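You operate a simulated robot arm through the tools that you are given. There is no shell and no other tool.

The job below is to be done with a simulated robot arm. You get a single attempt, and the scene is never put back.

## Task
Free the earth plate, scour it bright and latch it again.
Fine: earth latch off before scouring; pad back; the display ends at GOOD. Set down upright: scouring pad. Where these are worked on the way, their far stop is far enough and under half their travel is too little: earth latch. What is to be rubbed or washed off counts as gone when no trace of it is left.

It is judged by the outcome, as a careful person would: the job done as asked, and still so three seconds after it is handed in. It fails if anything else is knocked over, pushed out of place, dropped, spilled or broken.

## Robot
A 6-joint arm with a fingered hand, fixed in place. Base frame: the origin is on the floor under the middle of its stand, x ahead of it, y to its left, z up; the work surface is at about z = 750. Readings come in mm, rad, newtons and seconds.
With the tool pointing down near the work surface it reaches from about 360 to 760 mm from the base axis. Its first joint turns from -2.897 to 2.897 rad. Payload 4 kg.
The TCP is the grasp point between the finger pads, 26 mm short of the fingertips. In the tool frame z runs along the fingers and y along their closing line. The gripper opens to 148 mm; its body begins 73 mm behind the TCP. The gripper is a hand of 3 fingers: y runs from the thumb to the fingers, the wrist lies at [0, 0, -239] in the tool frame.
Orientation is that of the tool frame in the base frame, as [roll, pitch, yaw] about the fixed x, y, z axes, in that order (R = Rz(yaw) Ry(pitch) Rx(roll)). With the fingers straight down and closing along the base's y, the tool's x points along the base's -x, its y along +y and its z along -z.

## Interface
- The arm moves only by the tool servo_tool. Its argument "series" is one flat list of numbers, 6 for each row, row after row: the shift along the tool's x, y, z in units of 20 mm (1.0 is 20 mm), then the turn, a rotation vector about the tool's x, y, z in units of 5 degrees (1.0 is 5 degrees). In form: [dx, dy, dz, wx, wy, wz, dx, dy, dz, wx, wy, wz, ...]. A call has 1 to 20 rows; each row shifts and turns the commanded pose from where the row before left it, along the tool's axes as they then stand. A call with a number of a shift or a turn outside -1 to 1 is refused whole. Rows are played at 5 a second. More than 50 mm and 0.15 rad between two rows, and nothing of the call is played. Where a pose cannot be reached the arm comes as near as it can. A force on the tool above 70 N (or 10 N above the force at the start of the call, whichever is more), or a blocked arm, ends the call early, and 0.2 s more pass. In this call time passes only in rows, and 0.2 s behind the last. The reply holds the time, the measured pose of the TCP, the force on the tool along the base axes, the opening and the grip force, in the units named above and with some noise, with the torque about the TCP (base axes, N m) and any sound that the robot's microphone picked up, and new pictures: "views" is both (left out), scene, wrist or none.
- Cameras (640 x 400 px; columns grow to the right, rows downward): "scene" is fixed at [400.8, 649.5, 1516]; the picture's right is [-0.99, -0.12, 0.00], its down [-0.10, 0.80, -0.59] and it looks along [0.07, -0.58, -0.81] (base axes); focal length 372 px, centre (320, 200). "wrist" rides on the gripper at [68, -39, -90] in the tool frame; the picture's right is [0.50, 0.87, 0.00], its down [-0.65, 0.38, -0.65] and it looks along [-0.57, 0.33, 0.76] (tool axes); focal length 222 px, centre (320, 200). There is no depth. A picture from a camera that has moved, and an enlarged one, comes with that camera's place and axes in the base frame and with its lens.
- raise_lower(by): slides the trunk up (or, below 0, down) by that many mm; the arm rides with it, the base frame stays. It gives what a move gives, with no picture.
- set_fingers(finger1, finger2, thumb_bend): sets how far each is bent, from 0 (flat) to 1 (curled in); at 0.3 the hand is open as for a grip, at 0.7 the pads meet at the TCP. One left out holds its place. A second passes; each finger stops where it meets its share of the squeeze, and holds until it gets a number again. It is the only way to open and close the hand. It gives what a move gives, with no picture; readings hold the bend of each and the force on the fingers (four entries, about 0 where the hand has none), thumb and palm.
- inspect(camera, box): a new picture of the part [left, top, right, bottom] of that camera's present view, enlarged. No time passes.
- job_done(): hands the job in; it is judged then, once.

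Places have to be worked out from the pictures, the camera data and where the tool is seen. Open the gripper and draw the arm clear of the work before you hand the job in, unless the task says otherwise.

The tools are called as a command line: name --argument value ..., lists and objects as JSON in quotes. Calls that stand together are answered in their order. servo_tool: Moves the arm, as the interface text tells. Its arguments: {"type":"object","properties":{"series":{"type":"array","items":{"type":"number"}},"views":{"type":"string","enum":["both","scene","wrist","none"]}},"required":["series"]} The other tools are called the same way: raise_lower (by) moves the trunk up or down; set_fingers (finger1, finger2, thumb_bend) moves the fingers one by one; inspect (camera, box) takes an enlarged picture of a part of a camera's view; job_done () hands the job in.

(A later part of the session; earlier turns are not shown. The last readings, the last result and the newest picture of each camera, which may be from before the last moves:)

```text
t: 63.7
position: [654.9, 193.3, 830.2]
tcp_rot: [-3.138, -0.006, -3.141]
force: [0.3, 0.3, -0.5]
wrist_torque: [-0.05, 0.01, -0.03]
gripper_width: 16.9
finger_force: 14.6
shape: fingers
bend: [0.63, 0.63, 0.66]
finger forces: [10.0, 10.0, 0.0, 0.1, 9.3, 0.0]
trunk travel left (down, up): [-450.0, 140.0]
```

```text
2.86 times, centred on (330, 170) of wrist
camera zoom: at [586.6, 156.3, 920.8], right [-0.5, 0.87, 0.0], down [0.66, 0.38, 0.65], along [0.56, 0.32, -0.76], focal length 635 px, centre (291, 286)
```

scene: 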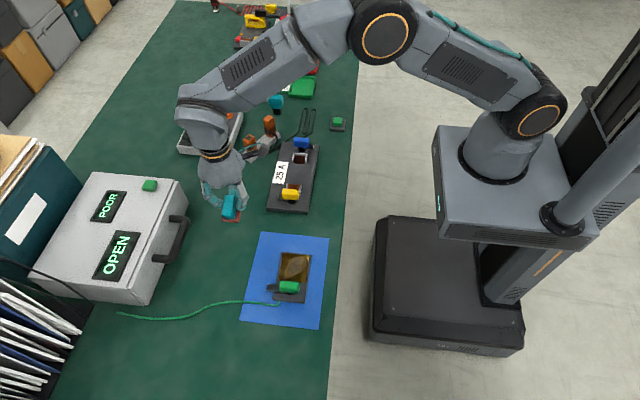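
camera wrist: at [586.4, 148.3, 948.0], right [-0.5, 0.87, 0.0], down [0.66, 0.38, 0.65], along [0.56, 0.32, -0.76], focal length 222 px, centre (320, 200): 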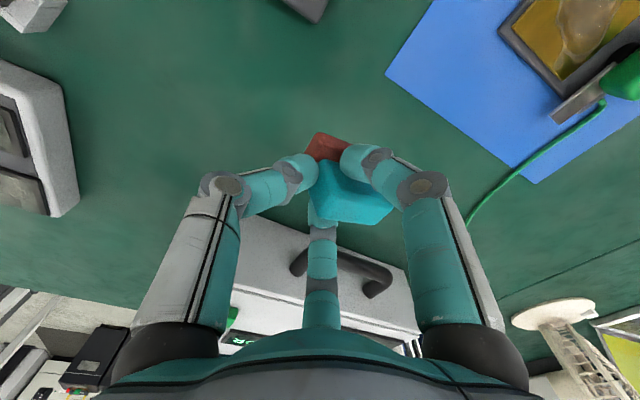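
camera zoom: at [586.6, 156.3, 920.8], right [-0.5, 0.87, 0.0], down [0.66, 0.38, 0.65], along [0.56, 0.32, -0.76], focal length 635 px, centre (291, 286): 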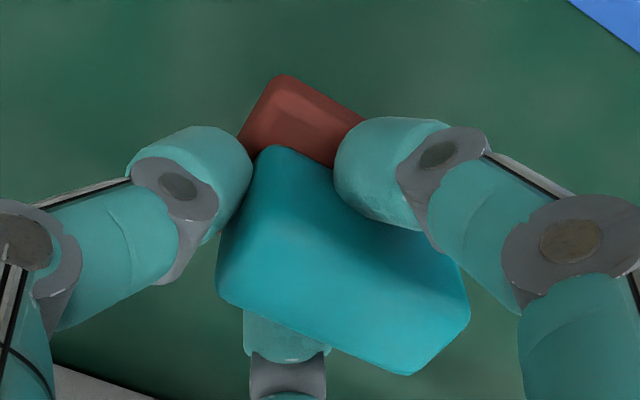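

The pad lifts level, with its bottom about 46 mm below the TCP and its centre about 13 mm to +y of it. The brass spans x 471–531, y 265–332. I'll rise slightly and carry the pad above the plate.

servo_tool --series '[0, 0, -0.8, 0, 0, 0, 0, 0, -0.7, 0, 0, 0, 0.77, 0.45, 0, 0, 0, 0, 0.77, 0.45, 0, 0, 0, 0, 0.77, 0.45, 0, 0, 0, 0, 0.77, 0.45, 0, 0, 0, 0, 0.77, 0.45, 0, 0, 0, 0, 0.77, 0.45, 0, 0, 0, 0, 0.77, 0.45, 0, 0, 0, 0, 0.77, 0.45, 0, 0, 0, 0, 0.77, 0.45, 0, 0, 0, 0, 0.77, 0.45, 0, 0, 0, 0]' --views "both"

inspect --camera "wrist" --box '[200, 40, 440, 240]'

inspect --camera "scene" --box '[240, 215, 340, 305]'

```text
t: 66.3
position: [500.6, 285.0, 860.0]
tcp_rot: [-3.139, -0.004, 3.141]
force: [0.2, 0.7, 0.2]
wrist_torque: [-0.01, -0.01, -0.01]
gripper_width: 16.9
finger_force: 14.5
shape: fingers
bend: [0.63, 0.63, 0.66]
finger forces: [9.9, 10.1, 0.0, 0.0, 8.9, 0.1]
trunk travel left (down, up): [-450.0, 140.0]
camera wrist: at [432.6, 247.1, 950.9], right [-0.5, 0.87, 0.0], down [0.66, 0.38, 0.65], along [0.56, 0.32, -0.76], focal length 222 px, centre (320, 200)
```

scene: 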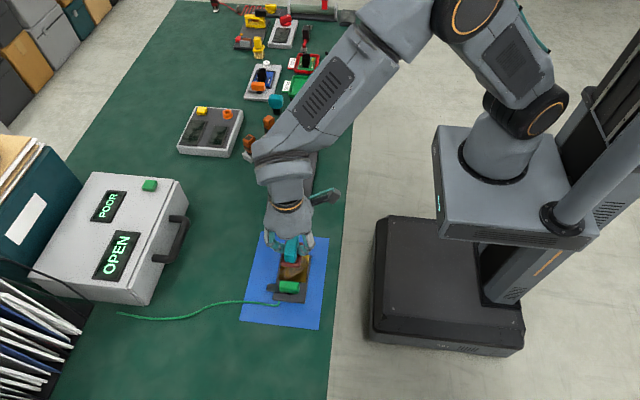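
wrist: 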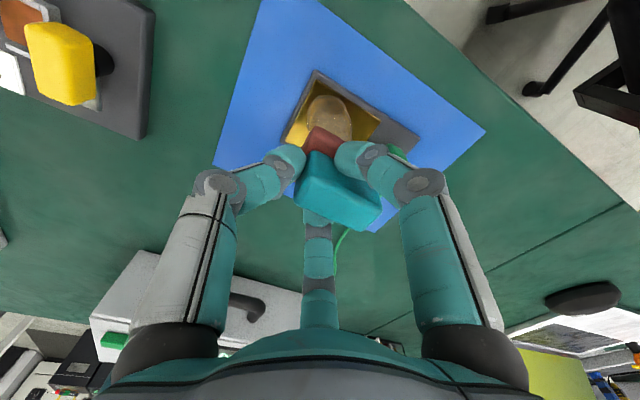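

```text
2.00 times, centred on (320, 140) of wrist
camera zoom: at [432.6, 247.1, 950.9], right [-0.5, 0.87, 0.0], down [0.66, 0.38, 0.65], along [0.56, 0.32, -0.76], focal length 444 px, centre (320, 320)
```

zoom: 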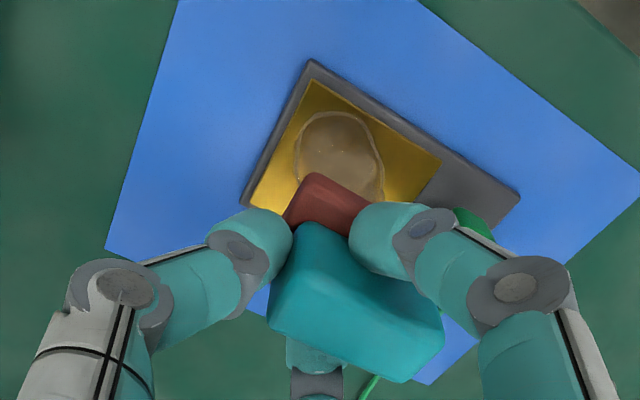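

```text
4.44 times, centred on (290, 260) of scene
camera zoom: at [400.8, 649.5, 1516.0], right [-0.99, -0.12, 0.0], down [-0.1, 0.8, -0.59], along [0.07, -0.58, -0.81], focal length 1652 px, centre (453, -67)
```

zoom: 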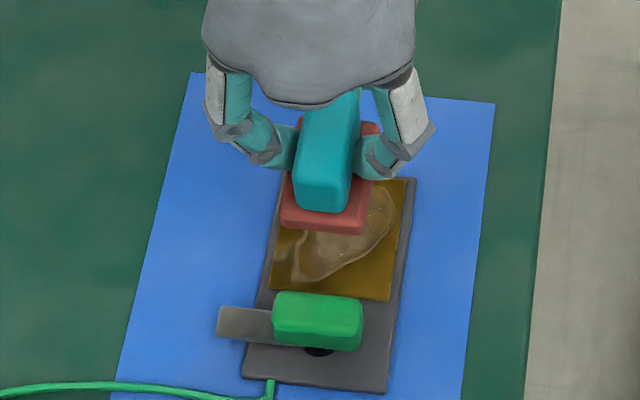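

The pad's front edge is about 37 mm to +y of the TCP and it is centred in x, so it sits over the brass clear of the latch. I'll lower toward contact, first to z ≈ 810.

servo_tool --series '[0, 0, 0.8, 0, 0, 0, 0, 0, 0.8, 0, 0, 0, 0, 0, 0.6, 0, 0, 0, 0, 0, 0.2, 0, 0, 0]' --views "none"

servo_tool --series '[0, 0, 0.1, 0, 0, 0, 0, 0, 0.1, 0, 0, 0]' --views "none"

```text
t: 67.3
position: [499.7, 283.3, 811.6]
tcp_rot: [-3.139, -0.003, -3.141]
force: [0.0, -0.2, -0.4]
wrist_torque: [-0.01, 0.03, 0.02]
gripper_width: 16.6
finger_force: 14.0
shape: fingers
bend: [0.63, 0.63, 0.66]
finger forces: [9.8, 9.9, 0.0, 0.1, 8.9, 0.1]
trunk travel left (down, up): [-450.0, 140.0]
```

```text
t: 67.9
position: [501.5, 283.9, 808.9]
tcp_rot: [-3.136, -0.003, -3.14]
force: [-0.3, 0.7, -0.2]
wrist_torque: [-0.03, 0.01, 0.01]
gripper_width: 16.7
finger_force: 13.8
shape: fingers
bend: [0.63, 0.63, 0.66]
finger forces: [9.9, 10.0, 0.0, 0.0, 8.9, 0.1]
trunk travel left (down, up): [-450.0, 140.0]
```

No contact force yet at z ≈ 809. I'll keep lowering in small steps until the force rises.

servo_tool --series '[0, 0, 0.1, 0, 0, 0]' --views "none"

servo_tool --series '[0, 0, 0.1, 0, 0, 0]' --views "none"

servo_tool --series '[0, 0, 0.08, 0, 0, 0]' --views "none"

```text
t: 68.3
position: [500.6, 284.7, 806.8]
tcp_rot: [-3.137, -0.004, 3.141]
force: [0.3, -0.4, 0.0]
wrist_torque: [0.02, 0.01, 0.03]
gripper_width: 16.8
finger_force: 14.6
shape: fingers
bend: [0.63, 0.63, 0.66]
finger forces: [9.9, 10.0, 0.0, 0.0, 8.9, 0.0]
trunk travel left (down, up): [-450.0, 140.0]
```

```text
t: 68.7
position: [499.6, 283.4, 804.6]
tcp_rot: [-3.14, -0.005, 3.141]
force: [-0.1, 0.3, -0.9]
wrist_torque: [-0.04, -0.02, -0.01]
gripper_width: 16.7
finger_force: 14.3
shape: fingers
bend: [0.63, 0.63, 0.66]
finger forces: [9.9, 9.9, 0.1, 0.1, 8.9, 0.0]
trunk travel left (down, up): [-450.0, 140.0]
```

```text
t: 69.1
position: [500.3, 282.6, 803.4]
tcp_rot: [-3.139, -0.003, -3.141]
force: [1.2, -0.5, 5.0]
wrist_torque: [0.01, 0.01, 0.02]
gripper_width: 16.4
finger_force: 16.3
shape: fingers
bend: [0.63, 0.63, 0.66]
finger forces: [11.2, 11.9, 0.0, 0.0, 9.6, 0.0]
trunk travel left (down, up): [-450.0, 140.0]
```

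Contact is found at TCP z ≈ 803.5 with 5 N. I'll press about half a millimetre more and begin with a few careful strokes in x.

servo_tool --series '[0, 0, 0.03, 0, 0, 0, -0.4, 0, 0, 0, 0, 0, -0.4, 0, 0, 0, 0, 0, 0.5, 0, 0, 0, 0, 0, 0.5, 0, 0, 0, 0, 0, 0.6, 0, 0, 0, 0, 0]' --views "none"

inspect --camera "scene" --box '[250, 230, 330, 300]'

inspect --camera "wrist" --box '[240, 60, 400, 240]'

```text
t: 70.5
position: [484.2, 285.5, 802.1]
tcp_rot: [-3.138, -0.004, 3.14]
force: [4.7, -1.0, 13.8]
wrist_torque: [0.06, -0.29, -0.03]
gripper_width: 15.8
finger_force: 20.4
shape: fingers
bend: [0.63, 0.62, 0.66]
finger forces: [10.1, 21.7, 0.1, 0.0, 9.3, 0.1]
trunk travel left (down, up): [-450.0, 140.0]
```

```text
5.71 times, centred on (290, 265) of scene
camera zoom: at [400.8, 649.5, 1516.0], right [-0.99, -0.12, 0.0], down [-0.1, 0.8, -0.59], along [0.07, -0.58, -0.81], focal length 2124 px, centre (491, -171)
```

zoom: 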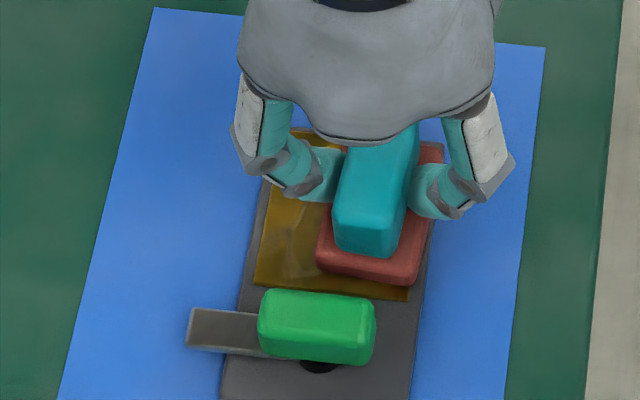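

```text
2.22 times, centred on (320, 150) of wrist
camera zoom: at [416.3, 246.7, 893.5], right [-0.5, 0.87, 0.0], down [0.66, 0.38, 0.65], along [0.56, 0.32, -0.76], focal length 494 px, centre (320, 311)
```

zoom: 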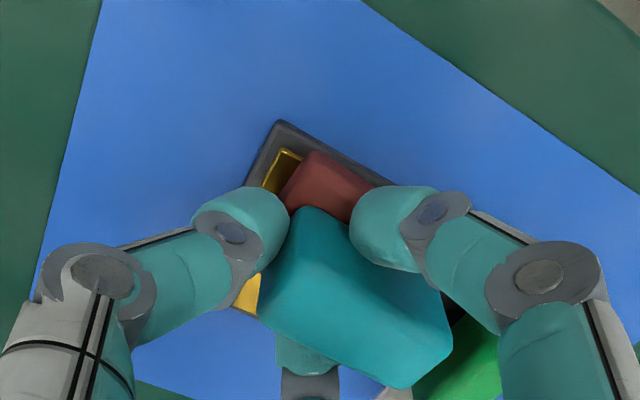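

The strokes are working (about 14 N down, 5 N drag) and the swept brass looks lighter. I'll ease the pressure slightly and raster over the whole brass, keeping the pad's front edge short of the latch.

servo_tool --series '[0, -0.5, -0.02, 0, 0, 0, -0.53, 0, 0, 0, 0, 0, -0.53, 0, 0, 0, 0, 0, -0.53, 0, 0, 0, 0, 0, 0, 0.5, 0, 0, 0, 0, 0.53, 0, 0, 0, 0, 0, 0.53, 0, 0, 0, 0, 0, 0.53, 0, 0, 0, 0, 0, 0, 0.4, 0, 0, 0, 0, -0.53, 0, 0, 0, 0, 0, -0.53, 0, 0, 0, 0, 0, -0.53, 0, 0, 0, 0, 0]' --views "none"

inspect --camera "scene" --box '[250, 230, 330, 300]'

inspect --camera "wrist" --box '[240, 60, 400, 240]'

```text
t: 73.1
position: [516.5, 293.3, 803.0]
tcp_rot: [-3.138, -0.004, -3.141]
force: [-0.7, -0.3, 2.7]
wrist_torque: [0.02, 0.05, 0.0]
gripper_width: 16.2
finger_force: 15.1
shape: fingers
bend: [0.62, 0.63, 0.66]
finger forces: [12.4, 10.3, 0.0, 0.0, 7.9, 0.0]
trunk travel left (down, up): [-450.0, 140.0]
```

```text
5.71 times, centred on (290, 265) of scene
camera zoom: at [400.8, 649.5, 1516.0], right [-0.99, -0.12, 0.0], down [-0.1, 0.8, -0.59], along [0.07, -0.58, -0.81], focal length 2124 px, centre (491, -171)
```

zoom: 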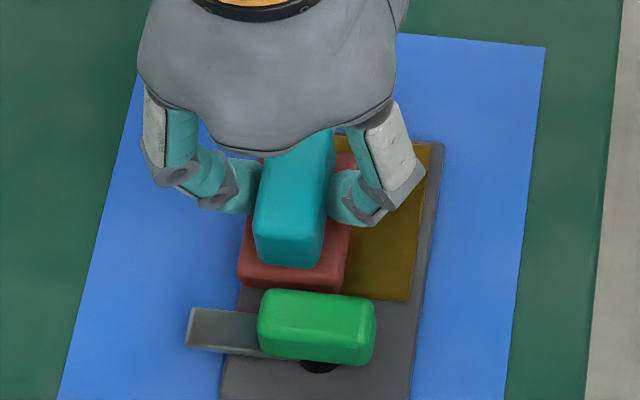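

```text
2.22 times, centred on (320, 150) of wrist
camera zoom: at [448.6, 254.6, 893.9], right [-0.5, 0.87, 0.0], down [0.66, 0.38, 0.65], along [0.56, 0.32, -0.76], focal length 494 px, centre (320, 311)
```

zoom: 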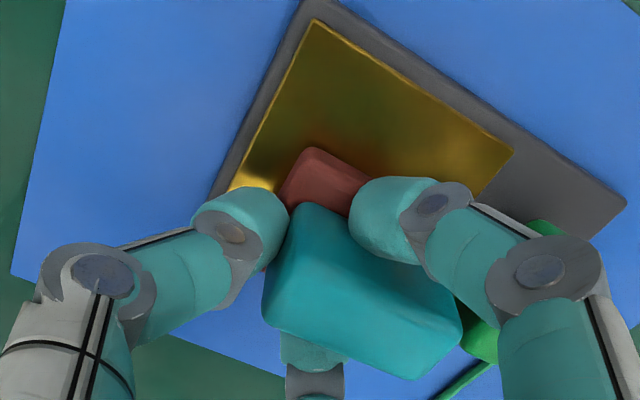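

The exposed brass on the −x side already looks clean. I'll finish with strokes at the +y limit and lengthwise strokes across the whole width.

servo_tool --series '[0, 0.2, 0.03, 0, 0, 0, 0.53, 0, 0, 0, 0, 0, 0.53, 0, 0, 0, 0, 0, 0.53, 0, 0, 0, 0, 0, 0, -0.6, 0, 0, 0, 0, 0, -0.6, 0, 0, 0, 0, -0.53, 0, 0, 0, 0, 0, 0, 0.6, 0, 0, 0, 0, 0, 0.6, 0, 0, 0, 0, -0.53, 0, 0, 0, 0, 0, 0, -0.6, 0, 0, 0, 0, 0, -0.6, 0, 0, 0, 0, -0.53, 0, 0, 0, 0, 0, 0, 0.6, 0, 0, 0, 0, 0, 0.6, 0, 0, 0, 0]' --views "none"

inspect --camera "scene" --box '[250, 230, 330, 300]'

```text
t: 76.3
position: [515.3, 294.0, 802.7]
tcp_rot: [-3.139, -0.004, -3.141]
force: [0.6, -1.9, 5.3]
wrist_torque: [-0.03, 0.0, 0.03]
gripper_width: 15.7
finger_force: 17.6
shape: fingers
bend: [0.62, 0.64, 0.66]
finger forces: [14.3, 12.1, 0.1, 0.0, 9.2, 0.0]
trunk travel left (down, up): [-450.0, 140.0]
```

```text
5.71 times, centred on (290, 265) of scene
camera zoom: at [400.8, 649.5, 1516.0], right [-0.99, -0.12, 0.0], down [-0.1, 0.8, -0.59], along [0.07, -0.58, -0.81], focal length 2124 px, centre (491, -171)
```

zoom: 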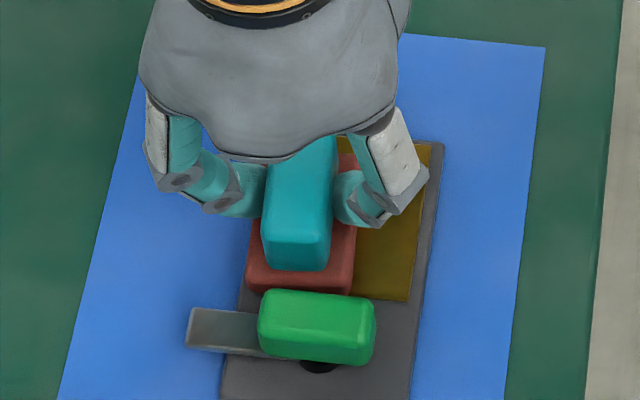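

I'll lift the pad off and move it back toward its home side so both cameras can see the whole brass.

servo_tool --series '[0, 0, -0.8, 0, 0, 0, 0, 0, -1, 0, 0, 0, 0, 0, -1, 0, 0, 0, -0.5, -0.8, 0, 0, 0, 0, -0.7, -0.8, 0, 0, 0, 0, -0.7, -0.8, 0, 0, 0, 0, -0.7, -0.8, 0, 0, 0, 0, -0.7, -0.8, 0, 0, 0, 0]' --views "both"

inspect --camera "scene" --box '[265, 240, 320, 310]'

inspect --camera "wrist" --box '[380, 0, 600, 140]'

inspect --camera "scene" --box '[30, 150, 210, 310]'

```text
t: 78.1
position: [582.5, 215.4, 859.5]
tcp_rot: [-3.137, -0.004, -3.139]
force: [-0.5, -0.4, -0.6]
wrist_torque: [0.01, -0.01, 0.0]
gripper_width: 15.3
finger_force: 14.1
shape: fingers
bend: [0.62, 0.64, 0.66]
finger forces: [10.5, 10.5, 0.0, 0.0, 7.4, 0.0]
trunk travel left (down, up): [-450.0, 140.0]
camera wrist: at [515.2, 177.5, 949.9], right [-0.5, 0.87, 0.0], down [0.66, 0.38, 0.65], along [0.56, 0.32, -0.76], focal length 222 px, centre (320, 200)
```

scene: 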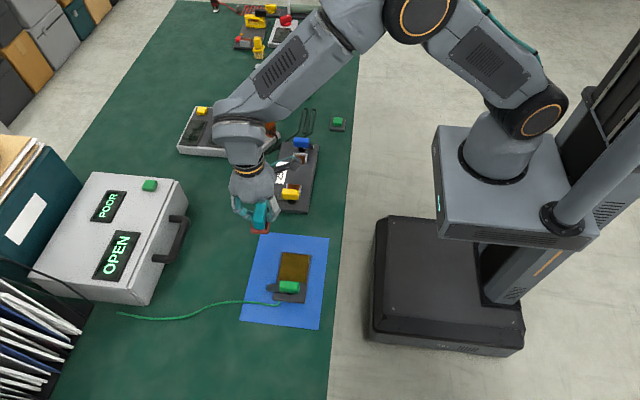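
wrist: 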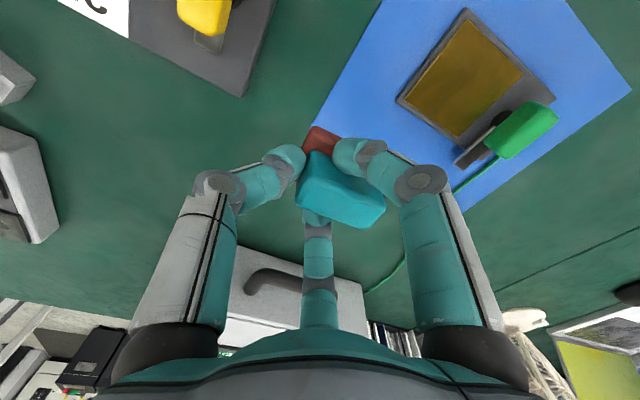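

```text
5.71 times, centred on (292, 275) of scene
camera zoom: at [400.8, 649.5, 1516.0], right [-0.99, -0.12, 0.0], down [-0.1, 0.8, -0.59], along [0.07, -0.58, -0.81], focal length 2124 px, centre (477, -229)
```

zoom: 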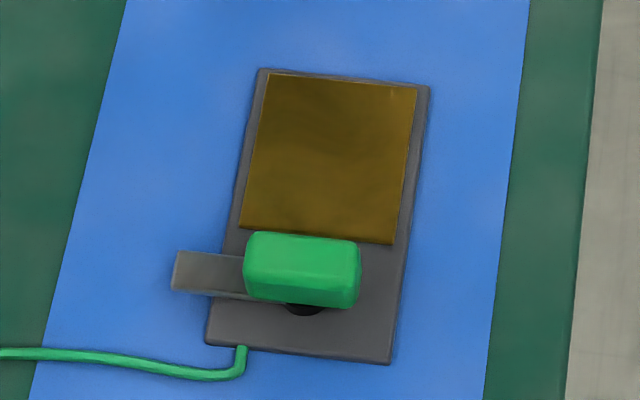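

```text
2.86 times, centred on (490, 70) of wrist
camera zoom: at [515.2, 177.5, 949.9], right [-0.5, 0.87, 0.0], down [0.66, 0.38, 0.65], along [0.56, 0.32, -0.76], focal length 635 px, centre (-166, 571)
```

zoom: 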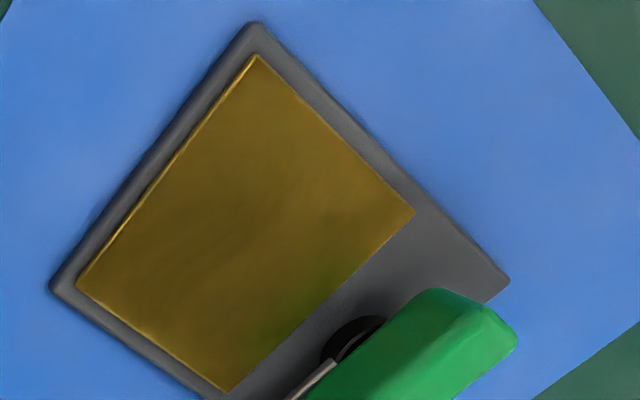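

```text
2.50 times, centred on (120, 230) of scene
camera zoom: at [400.8, 649.5, 1516.0], right [-0.99, -0.12, 0.0], down [-0.1, 0.8, -0.59], along [0.07, -0.58, -0.81], focal length 929 px, centre (820, 125)
```

zoom: 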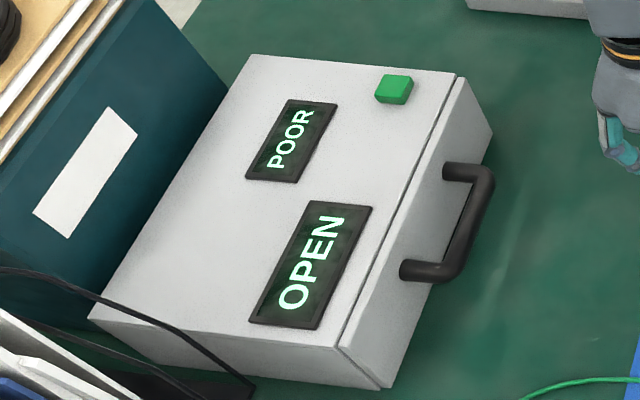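

The brass looks clear of the stain, while the display still reads POOR with the latch open. I'll enlarge the brass further to check for any faint trace.

inspect --camera "scene" --box '[274, 250, 314, 284]'

inspect --camera "wrist" --box '[400, 10, 530, 140]'

```text
11.76 times, centred on (294, 267) of scene
camera zoom: at [400.8, 649.5, 1516.0], right [-0.99, -0.12, 0.0], down [-0.1, 0.8, -0.59], along [0.07, -0.58, -0.81], focal length 4372 px, centre (626, -588)
```

zoom: 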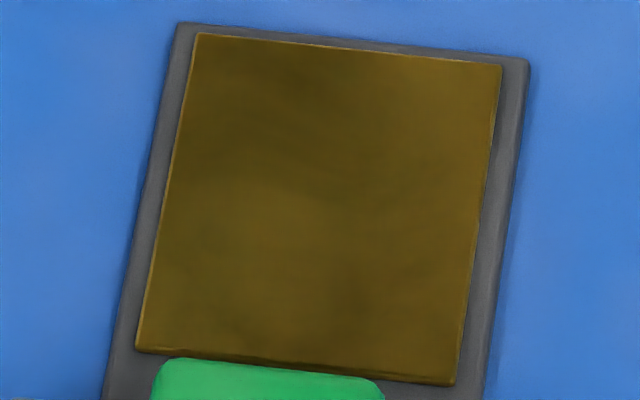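

```text
3.08 times, centred on (465, 75) of wrist
camera zoom: at [515.2, 177.5, 949.9], right [-0.5, 0.87, 0.0], down [0.66, 0.38, 0.65], along [0.56, 0.32, -0.76], focal length 684 px, centre (-126, 585)
```

zoom: 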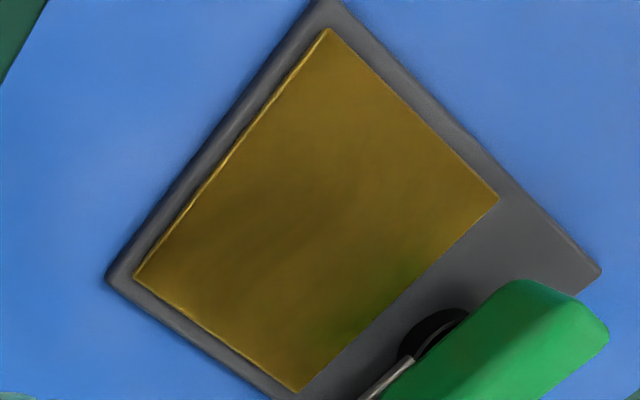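

I see no stain left, only the metal's own reflections. As insurance against a faint residue before relatching, I'll make one more full pass while the pad is in hand.

servo_tool --series '[0.82, 0.69, 0, 0, 0, 0, 0.82, 0.69, 0, 0, 0, 0, 0.82, 0.69, 0, 0, 0, 0, 0.82, 0.69, 0, 0, 0, 0, 0.82, 0.69, 0, 0, 0, 0, 0, 0, 0.9, 0, 0, 0, 0, 0, 0.9, 0, 0, 0, 0, 0, 0.7, 0, 0, 0, 0, 0, 0.2, 0, 0, 0]' --views "none"

servo_tool --series '[0, 0, 0.08, 0, 0, 0]' --views "none"

```text
t: 80.1
position: [499.6, 285.1, 804.4]
tcp_rot: [-3.139, -0.004, -3.141]
force: [-0.3, 0.8, -1.0]
wrist_torque: [-0.05, -0.01, -0.01]
gripper_width: 15.5
finger_force: 13.7
shape: fingers
bend: [0.62, 0.64, 0.66]
finger forces: [10.5, 10.6, 0.0, 0.0, 7.3, 0.1]
trunk travel left (down, up): [-450.0, 140.0]
```

```text
t: 80.5
position: [499.4, 286.5, 803.1]
tcp_rot: [-3.137, -0.004, 3.141]
force: [-1.2, 0.1, 5.1]
wrist_torque: [0.04, 0.09, 0.03]
gripper_width: 15.1
finger_force: 17.2
shape: fingers
bend: [0.62, 0.64, 0.66]
finger forces: [14.4, 11.7, 0.0, 0.0, 7.9, 0.1]
trunk travel left (down, up): [-450.0, 140.0]
```

Contact at 5 N again. I'll run the second raster.

servo_tool --series '[-0.45, -0.28, 0.03, 0, 0, 0, -0.45, -0.28, 0, 0, 0, 0, 0.6, 0, 0, 0, 0, 0, 0.6, 0, 0, 0, 0, 0, 0.6, 0, 0, 0, 0, 0, 0, 0.4, 0, 0, 0, 0, -0.6, 0, 0, 0, 0, 0, -0.6, 0, 0, 0, 0, 0, -0.6, 0, 0, 0, 0, 0, 0, 0.4, 0, 0, 0, 0, 0.6, 0, 0, 0, 0, 0, 0.6, 0, 0, 0, 0, 0, 0.6, 0, 0, 0, 0, 0, 0, 0.35, 0, 0, 0, 0, -0.6, 0, 0, 0, 0, 0, -0.6, 0, 0, 0, 0, 0, -0.6, 0, 0, 0, 0, 0]' --views "none"

servo_tool --series '[0, -0.6, 0, 0, 0, 0, 0, -0.6, 0, 0, 0, 0, 0.6, 0, 0, 0, 0, 0, 0, 0.6, 0, 0, 0, 0, 0, 0.6, 0, 0, 0, 0, 0.6, 0, 0, 0, 0, 0, 0, -0.6, 0, 0, 0, 0, 0, -0.6, 0, 0, 0, 0, 0.6, 0, 0, 0, 0, 0, 0, 0.6, 0, 0, 0, 0, 0, 0.6, 0, 0, 0, 0]' --views "scene"

```text
t: 84.1
position: [517.8, 297.7, 803.4]
tcp_rot: [-3.137, -0.004, 3.142]
force: [-3.6, 1.1, 8.7]
wrist_torque: [0.1, 0.19, 0.04]
gripper_width: 14.6
finger_force: 18.7
shape: fingers
bend: [0.62, 0.63, 0.66]
finger forces: [19.7, 10.2, 0.0, 0.0, 7.1, 0.0]
trunk travel left (down, up): [-450.0, 140.0]
```

```text
t: 86.5
position: [480.7, 297.0, 802.1]
tcp_rot: [-3.139, -0.002, -3.141]
force: [-0.4, -0.9, 5.9]
wrist_torque: [0.03, -0.01, -0.02]
gripper_width: 14.2
finger_force: 17.9
shape: fingers
bend: [0.63, 0.63, 0.66]
finger forces: [13.7, 14.1, 0.0, 0.0, 8.0, 0.0]
trunk travel left (down, up): [-450.0, 140.0]
```

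scene: 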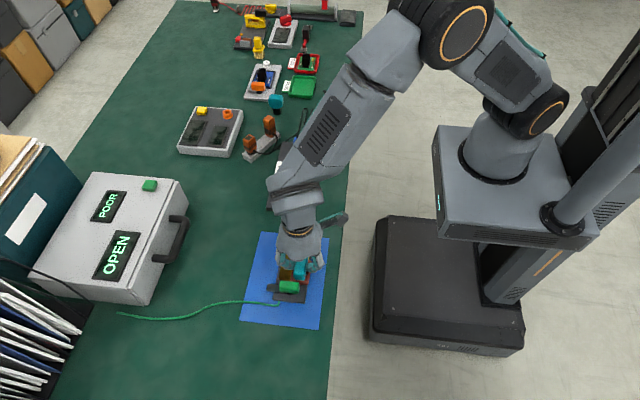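

The second pass is complete. I'll lift off and carry the pad back above its original spot, aiming for pad centre (655, 186), i.e. TCP about (655, 176).

servo_tool --series '[0, 0, -0.8, 0, 0, 0, 0, 0, -1, 0, 0, 0, 0, 0, -1, 0, 0, 0, -0.87, -0.605, 0, 0, 0, 0, -0.87, -0.605, 0, 0, 0, 0, -0.87, -0.605, 0, 0, 0, 0, -0.87, -0.605, 0, 0, 0, 0, -0.87, -0.605, 0, 0, 0, 0, -0.87, -0.605, 0, 0, 0, 0, -0.87, -0.605, 0, 0, 0, 0, -0.87, -0.605, 0, 0, 0, 0, -0.87, -0.605, 0, 0, 0, 0, -0.87, -0.605, 0, 0, 0, 0]' --views "both"

inspect --camera "scene" --box '[274, 250, 314, 284]'

inspect --camera "scene" --box '[205, 170, 275, 230]'

inspect --camera "wrist" --box '[260, 100, 400, 240]'

```text
t: 89.3
position: [656.7, 174.5, 856.9]
tcp_rot: [-3.137, -0.004, 3.141]
force: [0.0, -0.2, -0.5]
wrist_torque: [-0.03, -0.01, 0.02]
gripper_width: 14.0
finger_force: 13.7
shape: fingers
bend: [0.63, 0.63, 0.66]
finger forces: [10.5, 10.3, 0.1, 0.1, 6.6, 0.0]
trunk travel left (down, up): [-450.0, 140.0]
camera wrist: at [589.0, 137.3, 948.5], right [-0.5, 0.87, 0.0], down [0.66, 0.38, 0.65], along [0.56, 0.32, -0.76], focal length 222 px, centre (320, 200)
```

scene: 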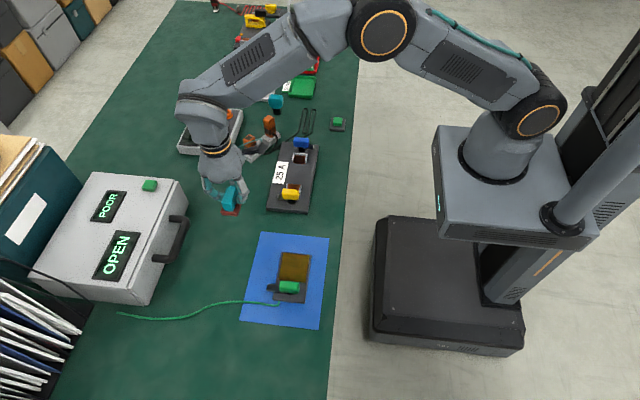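
wrist: 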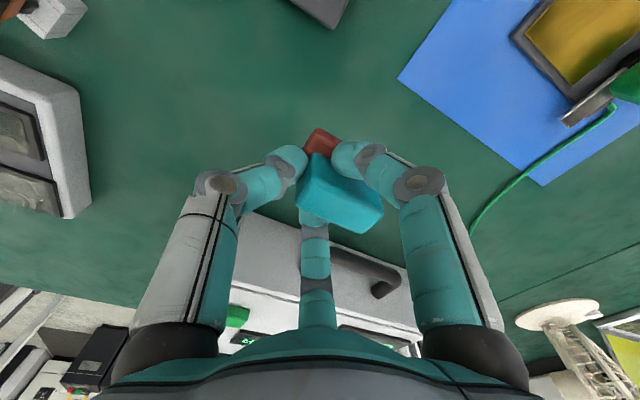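

```text
11.76 times, centred on (294, 267) of scene
camera zoom: at [400.8, 649.5, 1516.0], right [-0.99, -0.12, 0.0], down [-0.1, 0.8, -0.59], along [0.07, -0.58, -0.81], focal length 4372 px, centre (626, -588)
```

zoom: 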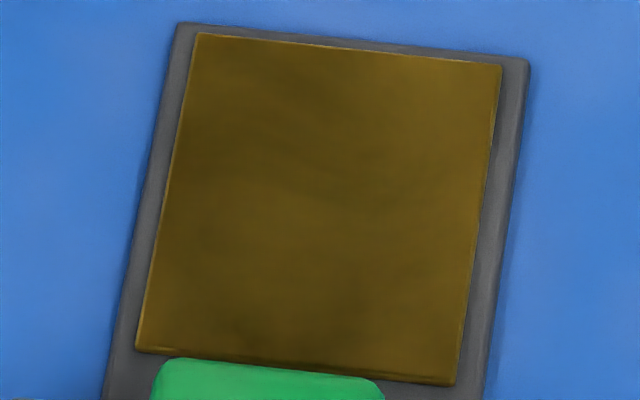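

```text
6.67 times, centred on (240, 200) of scene
camera zoom: at [400.8, 649.5, 1516.0], right [-0.99, -0.12, 0.0], down [-0.1, 0.8, -0.59], along [0.07, -0.58, -0.81], focal length 2477 px, centre (853, 200)
```

zoom: 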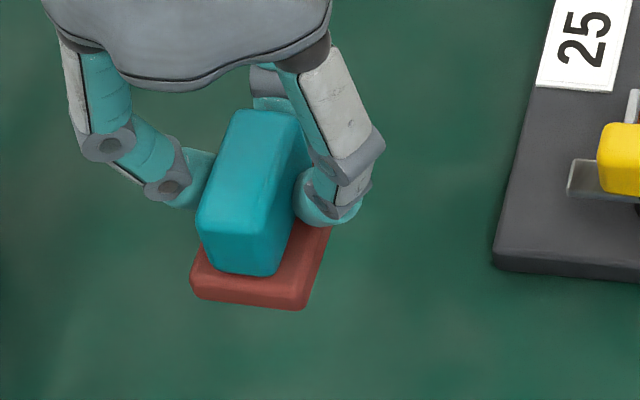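

```text
2.86 times, centred on (330, 170) of wrist
camera zoom: at [589.0, 137.3, 948.5], right [-0.5, 0.87, 0.0], down [0.66, 0.38, 0.65], along [0.56, 0.32, -0.76], focal length 635 px, centre (291, 286)
```

zoom: 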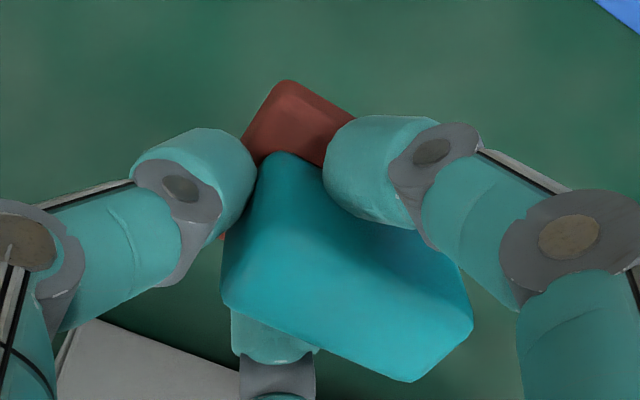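

The brass is bright all over. The pad hangs level and its front edge matches its original y (≈ 212), but it sits about 4 mm too far in +x. I'll correct that and lower it to the table.

servo_tool --series '[0.2, 0, 0.8, 0, 0, 0, 0, 0, 0.8, 0, 0, 0, 0, 0, 0.8, 0, 0, 0, 0, 0, 0.3, 0, 0, 0, 0, 0, 0.15, 0, 0, 0]' --views "none"

inspect --camera "scene" --box '[215, 195, 265, 235]'

```text
t: 90.5
position: [653.5, 176.0, 799.0]
tcp_rot: [-3.139, -0.003, 3.141]
force: [-0.6, 0.6, -0.4]
wrist_torque: [-0.02, -0.02, -0.03]
gripper_width: 14.0
finger_force: 13.4
shape: fingers
bend: [0.63, 0.63, 0.66]
finger forces: [10.4, 10.4, 0.0, 0.1, 6.5, 0.0]
trunk travel left (down, up): [-450.0, 140.0]
```

```text
10.00 times, centred on (240, 215) of scene
camera zoom: at [400.8, 649.5, 1516.0], right [-0.99, -0.12, 0.0], down [-0.1, 0.8, -0.59], along [0.07, -0.58, -0.81], focal length 3716 px, centre (1120, 50)
```

zoom: 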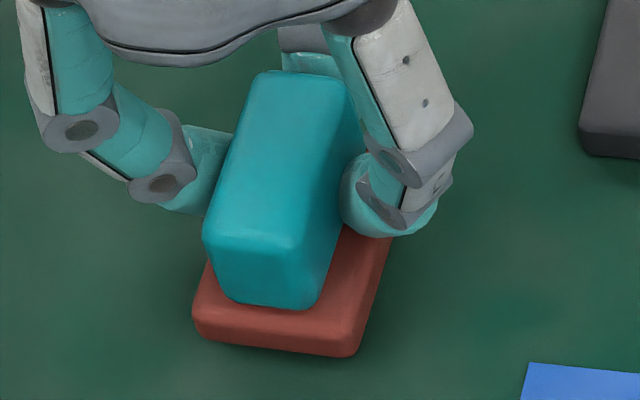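

The pad is 2–3 mm above the table, about 4 mm too far in +y and 1.5 mm in +x compared with the first picture. I'll correct and lower to touch.

servo_tool --series '[0.08, -0.2, 0, 0, 0, 0, 0, 0, 0.07, 0, 0, 0]' --views "none"

servo_tool --series '[0, 0, 0.06, 0, 0, 0]' --views "none"

inspect --camera "scene" --box '[215, 195, 265, 235]'

```text
t: 91.1
position: [650.9, 172.6, 798.5]
tcp_rot: [-3.138, -0.005, -3.141]
force: [-0.1, 0.5, -1.5]
wrist_torque: [-0.03, -0.01, -0.03]
gripper_width: 13.8
finger_force: 13.4
shape: fingers
bend: [0.63, 0.63, 0.66]
finger forces: [10.4, 10.4, 0.0, 0.0, 6.5, 0.1]
trunk travel left (down, up): [-450.0, 140.0]
```

```text
t: 91.5
position: [650.0, 171.0, 797.4]
tcp_rot: [-3.138, -0.004, -3.141]
force: [-0.2, -0.5, -1.2]
wrist_torque: [-0.04, 0.02, 0.02]
gripper_width: 14.1
finger_force: 14.6
shape: fingers
bend: [0.63, 0.63, 0.66]
finger forces: [10.3, 10.4, 0.0, 0.0, 6.6, 0.0]
trunk travel left (down, up): [-450.0, 140.0]
```

```text
10.00 times, centred on (240, 215) of scene
camera zoom: at [400.8, 649.5, 1516.0], right [-0.99, -0.12, 0.0], down [-0.1, 0.8, -0.59], along [0.07, -0.58, -0.81], focal length 3716 px, centre (1120, 50)
```

zoom: 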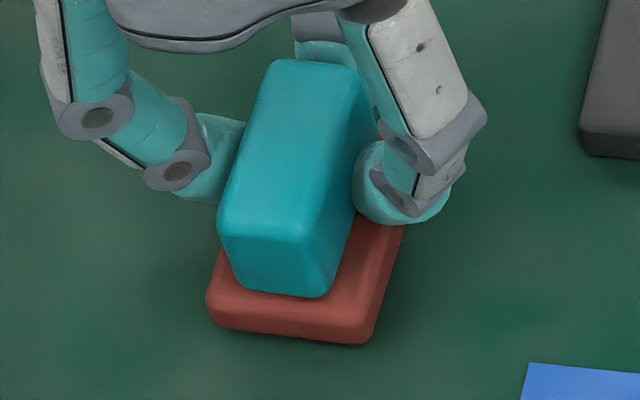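

The pad now lines up with its original place within about 2 mm. I'll lower the last millimetre to contact.

servo_tool --series '[-0.05, 0.05, 0.06, 0, 0, 0]' --views "none"

servo_tool --series '[0, 0, 0.04, 0, 0, 0]' --views "none"

```text
t: 91.9
position: [651.5, 173.5, 796.4]
tcp_rot: [-3.138, -0.004, 3.141]
force: [0.1, 0.4, 0.4]
wrist_torque: [0.01, 0.0, -0.05]
gripper_width: 14.3
finger_force: 14.0
shape: fingers
bend: [0.63, 0.63, 0.66]
finger forces: [10.5, 10.3, 0.0, 0.0, 6.5, 0.0]
trunk travel left (down, up): [-450.0, 140.0]
```

```text
t: 92.3
position: [651.5, 172.0, 796.7]
tcp_rot: [-3.138, -0.003, -3.141]
force: [0.0, -0.1, 0.3]
wrist_torque: [0.01, 0.0, 0.03]
gripper_width: 13.7
finger_force: 14.4
shape: fingers
bend: [0.63, 0.63, 0.66]
finger forces: [10.4, 10.5, 0.0, 0.0, 6.6, 0.0]
trunk travel left (down, up): [-450.0, 140.0]
```

Still no table force at z ≈ 796.5. I'll go down another millimetre or so.

servo_tool --series '[0, 0, 0.05, 0, 0, 0]' --views "none"

servo_tool --series '[0, 0, 0.04, 0, 0, 0]' --views "none"

```text
t: 92.7
position: [652.1, 173.1, 794.9]
tcp_rot: [-3.139, -0.002, 3.141]
force: [-1.3, 0.8, 0.4]
wrist_torque: [-0.05, -0.02, -0.01]
gripper_width: 13.9
finger_force: 13.4
shape: fingers
bend: [0.63, 0.63, 0.66]
finger forces: [10.4, 10.2, 0.0, 0.1, 6.4, 0.1]
trunk travel left (down, up): [-450.0, 140.0]
```

```text
t: 93.1
position: [651.7, 172.6, 794.0]
tcp_rot: [-3.138, -0.004, -3.141]
force: [-0.5, -0.6, -0.4]
wrist_torque: [-0.01, 0.02, -0.02]
gripper_width: 14.2
finger_force: 13.7
shape: fingers
bend: [0.63, 0.63, 0.66]
finger forces: [10.5, 10.5, 0.0, 0.0, 6.5, 0.1]
trunk travel left (down, up): [-450.0, 140.0]
```

The pressing must have pushed the pad up slightly in the grip. I'll keep lowering until contact shows.

servo_tool --series '[0, 0, 0.04, 0, 0, 0]' --views "none"

servo_tool --series '[0, 0, 0.04, 0, 0, 0]' --views "none"

inspect --camera "scene" --box '[215, 195, 265, 235]'

```text
t: 93.5
position: [652.2, 172.3, 794.5]
tcp_rot: [-3.138, -0.003, 3.141]
force: [0.4, 0.0, 0.7]
wrist_torque: [0.03, -0.02, 0.0]
gripper_width: 14.2
finger_force: 15.1
shape: fingers
bend: [0.63, 0.63, 0.66]
finger forces: [11.2, 12.1, 0.0, 0.0, 6.8, 0.0]
trunk travel left (down, up): [-450.0, 140.0]
```

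```text
t: 93.9
position: [651.8, 172.4, 794.2]
tcp_rot: [-3.136, -0.002, 3.141]
force: [0.0, -1.7, 7.3]
wrist_torque: [0.0, -0.05, -0.01]
gripper_width: 14.0
finger_force: 18.0
shape: fingers
bend: [0.63, 0.63, 0.66]
finger forces: [13.5, 14.9, 0.0, 0.0, 7.6, 0.1]
trunk travel left (down, up): [-450.0, 140.0]
```

```text
10.00 times, centred on (240, 215) of scene
camera zoom: at [400.8, 649.5, 1516.0], right [-0.99, -0.12, 0.0], down [-0.1, 0.8, -0.59], along [0.07, -0.58, -0.81], focal length 3716 px, centre (1120, 50)
```

zoom: 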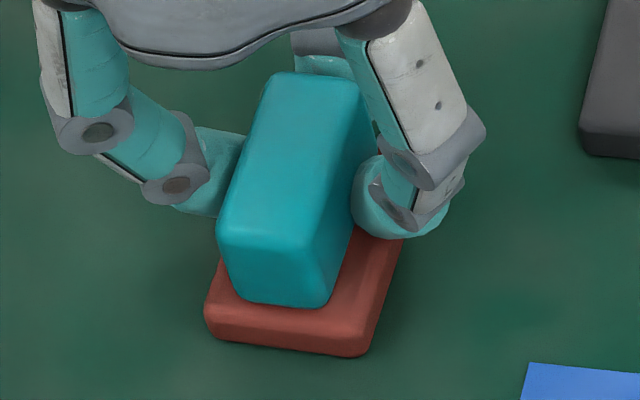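

Contact shows at 7 N and the pad sits within about 2 mm of its original spot. I'll release it.

set_fingers --finger1 0.5 --finger2 0.5 --thumb_bend 0.48

inspect --camera "scene" --box '[215, 195, 265, 235]'

inspect --camera "wrist" --box '[240, 80, 420, 240]'

```text
t: 94.9
position: [651.0, 173.8, 792.6]
tcp_rot: [-3.139, -0.003, 3.141]
force: [-0.3, -0.7, 0.1]
wrist_torque: [0.01, 0.01, 0.01]
gripper_width: 64.8
finger_force: 0.1
shape: fingers
bend: [0.5, 0.5, 0.48]
finger forces: [0.0, 0.1, 0.0, 0.0, 0.0, 0.0]
trunk travel left (down, up): [-450.0, 140.0]
```

```text
10.00 times, centred on (240, 215) of scene
camera zoom: at [400.8, 649.5, 1516.0], right [-0.99, -0.12, 0.0], down [-0.1, 0.8, -0.59], along [0.07, -0.58, -0.81], focal length 3716 px, centre (1120, 50)
```

zoom: 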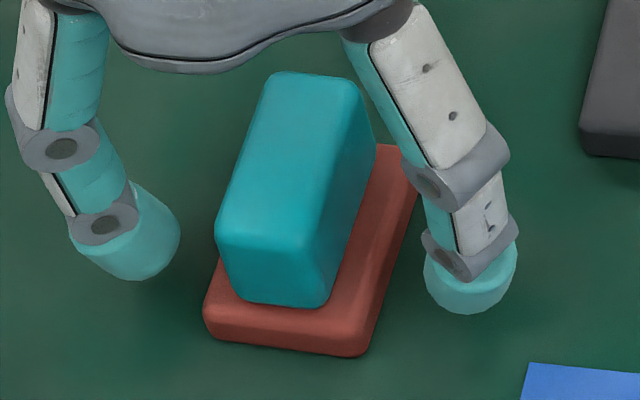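

```text
2.50 times, centred on (330, 160) of wrist
camera zoom: at [583.7, 135.5, 883.7], right [-0.5, 0.87, 0.0], down [0.66, 0.38, 0.65], along [0.56, 0.32, -0.76], focal length 555 px, centre (295, 300)
```

zoom: 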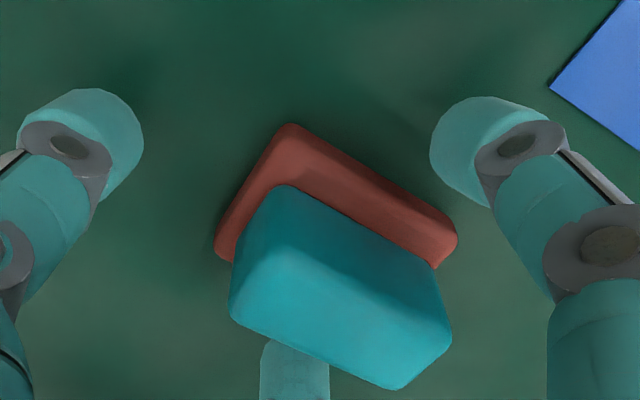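

The pad stands upright at its place. I'll lift straight up, fly back above the latch pivot, and yaw +30° so two fingers flank the grip and finger1 faces its free end.

servo_tool --series '[0, 0, -0.6, 0, 0, 0, 0, 0, -0.9, 0, 0, 0, 0, 0, -1, 0, 0, 0, 0, 0, -1, 0, 0, 0, 0.755, 0.885, 0, 0, 0, 0, 0.755, 0.885, 0, 0, 0, 0, 0.755, 0.885, 0, 0, 0, 0, 0.755, 0.885, 0, 0, 0, 0, 0.755, 0.885, 0, 0, 0, 0, 0.755, 0.885, 0, 0, 0, 0, 0.755, 0.885, 0, 0, 0, 0, 0.755, 0.885, 0, 0, 0, 0, 0.755, 0.885, 0, 0, 0, 0, 0.755, 0.885, 0, 0, 0, 0]' --views "scene"

servo_tool --series '[0, 0, 0, 0, 0, -1, 0, 0, 0, 0, 0, -1, 0, 0, 0, 0, 0, -1, 0, 0, 0, 0, 0, -1, 0, 0, 0, 0, 0, -1, 0, 0, 0, 0, 0, -1]' --views "wrist"

inspect --camera "wrist" --box '[240, 40, 400, 240]'

inspect --camera "scene" --box '[215, 195, 265, 235]'

```text
t: 97.9
position: [500.5, 348.9, 862.2]
tcp_rot: [-3.139, -0.002, 3.142]
force: [-0.6, -0.7, 0.3]
wrist_torque: [0.0, -0.01, -0.01]
gripper_width: 64.9
finger_force: 0.0
shape: fingers
bend: [0.5, 0.5, 0.48]
finger forces: [0.0, 0.0, 0.0, 0.0, 0.0, 0.1]
trunk travel left (down, up): [-450.0, 140.0]
```

scene: 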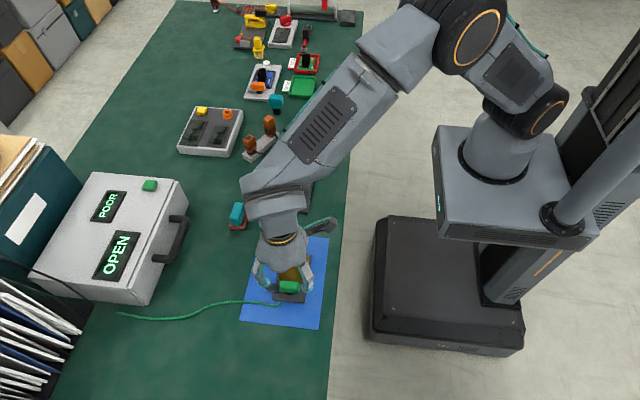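

```text
t: 99.3
position: [501.8, 350.1, 862.5]
tcp_rot: [-3.142, -0.006, -2.616]
force: [-0.3, 0.2, 0.7]
wrist_torque: [0.01, 0.01, 0.0]
gripper_width: 65.1
finger_force: 0.1
shape: fingers
bend: [0.5, 0.5, 0.48]
finger forces: [0.0, 0.0, 0.1, 0.0, 0.0, 0.0]
trunk travel left (down, up): [-450.0, 140.0]
camera wrist: at [462.2, 283.0, 953.9], right [-0.87, 0.5, 0.0], down [0.38, 0.66, 0.65], along [0.32, 0.56, -0.76], focal length 222 px, centre (320, 200)
```

wrist: 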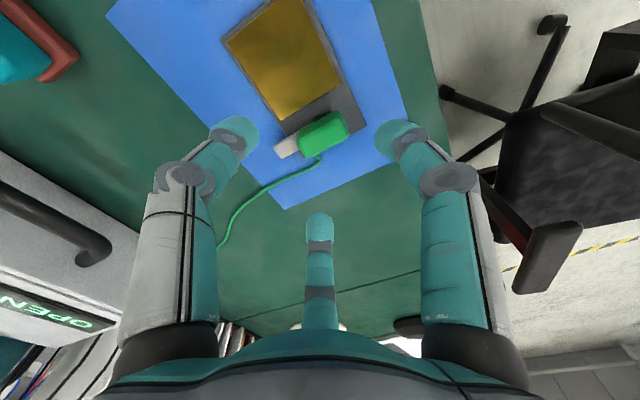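

```text
2.00 times, centred on (320, 140) of wrist
camera zoom: at [462.2, 283.0, 953.9], right [-0.87, 0.5, 0.0], down [0.38, 0.66, 0.65], along [0.32, 0.56, -0.76], focal length 444 px, centre (320, 320)
```

zoom: 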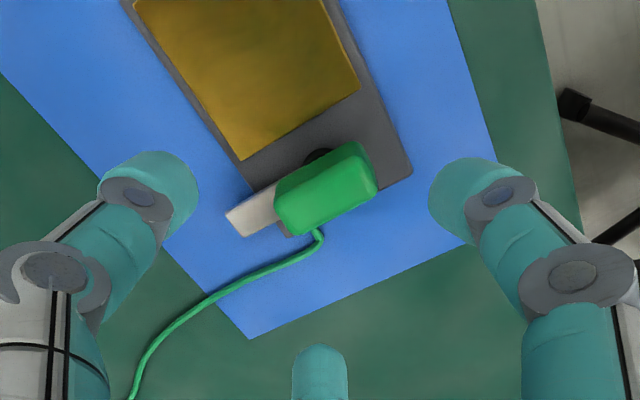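

```text
10.00 times, centred on (240, 215) of scene
camera zoom: at [400.8, 649.5, 1516.0], right [-0.99, -0.12, 0.0], down [-0.1, 0.8, -0.59], along [0.07, -0.58, -0.81], focal length 3716 px, centre (1120, 50)
```

zoom: 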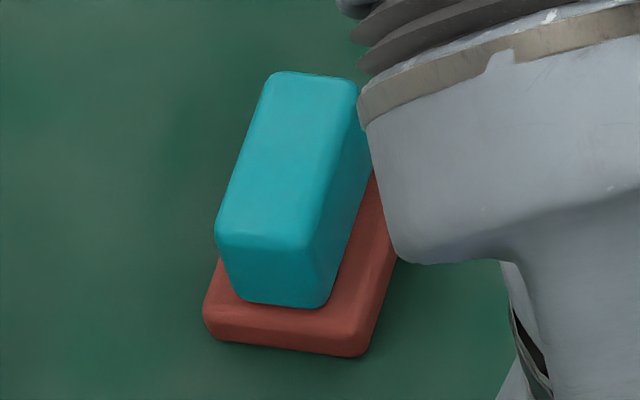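

The latch sits as I left it and the hand is centred over it. I'll descend to z ≈ 795 and close the fingers in stages.

servo_tool --series '[0.02, 0, 0.84, 0, 0, 0, 0, 0, 0.84, 0, 0, 0, 0, 0, 0.84, 0, 0, 0, 0, 0, 0.84, 0, 0, 0]' --views "none"

set_fingers --finger1 0.56 --finger2 0.6 --thumb_bend 0.6

inspect --camera "wrist" --box '[240, 60, 400, 260]'

```text
t: 100.3
position: [499.3, 349.4, 796.3]
tcp_rot: [-3.14, -0.005, -2.617]
force: [-1.0, 0.5, 0.3]
wrist_torque: [0.0, 0.0, -0.02]
gripper_width: 64.9
finger_force: 0.2
shape: fingers
bend: [0.5, 0.5, 0.48]
finger forces: [0.1, 0.1, 0.0, 0.0, 0.1, 0.1]
trunk travel left (down, up): [-450.0, 140.0]
```

```text
t: 101.3
position: [498.1, 349.8, 795.3]
tcp_rot: [-3.141, -0.005, -2.619]
force: [-0.1, 0.1, 0.5]
wrist_torque: [-0.03, -0.03, 0.03]
gripper_width: 36.6
finger_force: 0.0
shape: fingers
bend: [0.56, 0.6, 0.6]
finger forces: [0.0, 0.0, 0.0, 0.0, 0.1, 0.1]
trunk travel left (down, up): [-450.0, 140.0]
```

```text
2.00 times, centred on (320, 160) of wrist
camera zoom: at [460.0, 283.0, 886.7], right [-0.87, 0.5, 0.0], down [0.38, 0.66, 0.65], along [0.32, 0.56, -0.76], focal length 444 px, centre (320, 280)
```

zoom: 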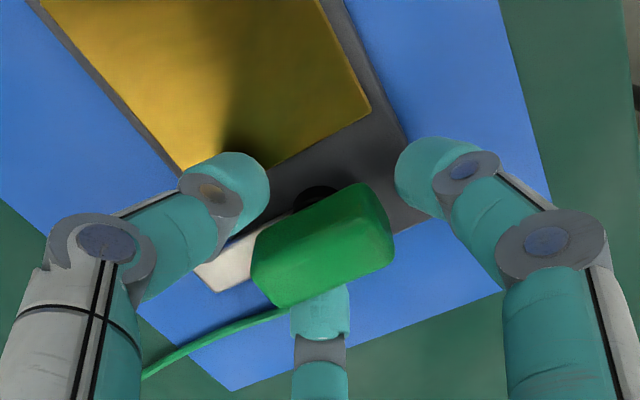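

The fingers straddle the grip. I'll close them onto it.

set_fingers --finger1 0.58 --finger2 0.67 --thumb_bend 0.67

servo_tool --series '[0, 0, 0, 0, 0, 0.5, 0, 0, 0, 0, 0, 0.5, 0, 0, 0, 0, 0, 0.5, 0, 0, 0, 0, 0, 0.5]' --views "none"

inspect --camera "wrist" --box '[240, 60, 400, 260]'

```text
t: 102.3
position: [498.3, 349.9, 796.4]
tcp_rot: [-3.142, -0.006, -2.618]
force: [2.2, 1.1, -0.5]
wrist_torque: [0.06, -0.04, 0.05]
gripper_width: 27.3
finger_force: 2.9
shape: fingers
bend: [0.57, 0.62, 0.66]
finger forces: [0.0, 3.6, 0.0, 0.0, 2.1, 0.0]
trunk travel left (down, up): [-450.0, 140.0]
```

```text
t: 103.3
position: [500.5, 349.3, 795.7]
tcp_rot: [-3.14, -0.006, -2.794]
force: [0.5, 1.8, -0.1]
wrist_torque: [0.05, -0.02, -0.01]
gripper_width: 27.3
finger_force: 3.0
shape: fingers
bend: [0.57, 0.63, 0.66]
finger forces: [0.0, 3.6, 0.0, 0.1, 2.0, 0.1]
trunk travel left (down, up): [-450.0, 140.0]
```

```text
2.00 times, centred on (320, 160) of wrist
camera zoom: at [449.6, 291.6, 886.5], right [-0.77, 0.64, 0.0], down [0.49, 0.58, 0.65], along [0.42, 0.5, -0.76], focal length 444 px, centre (320, 280)
```

zoom: 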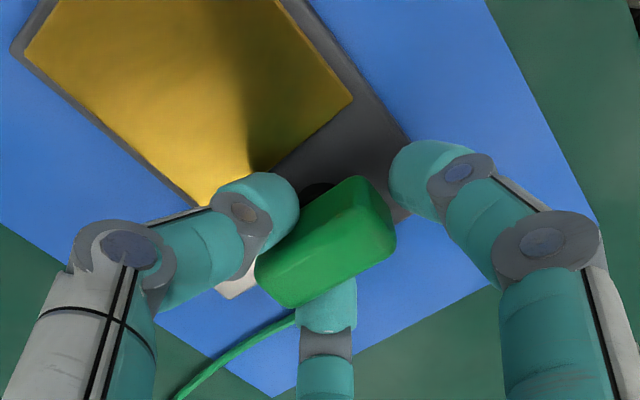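

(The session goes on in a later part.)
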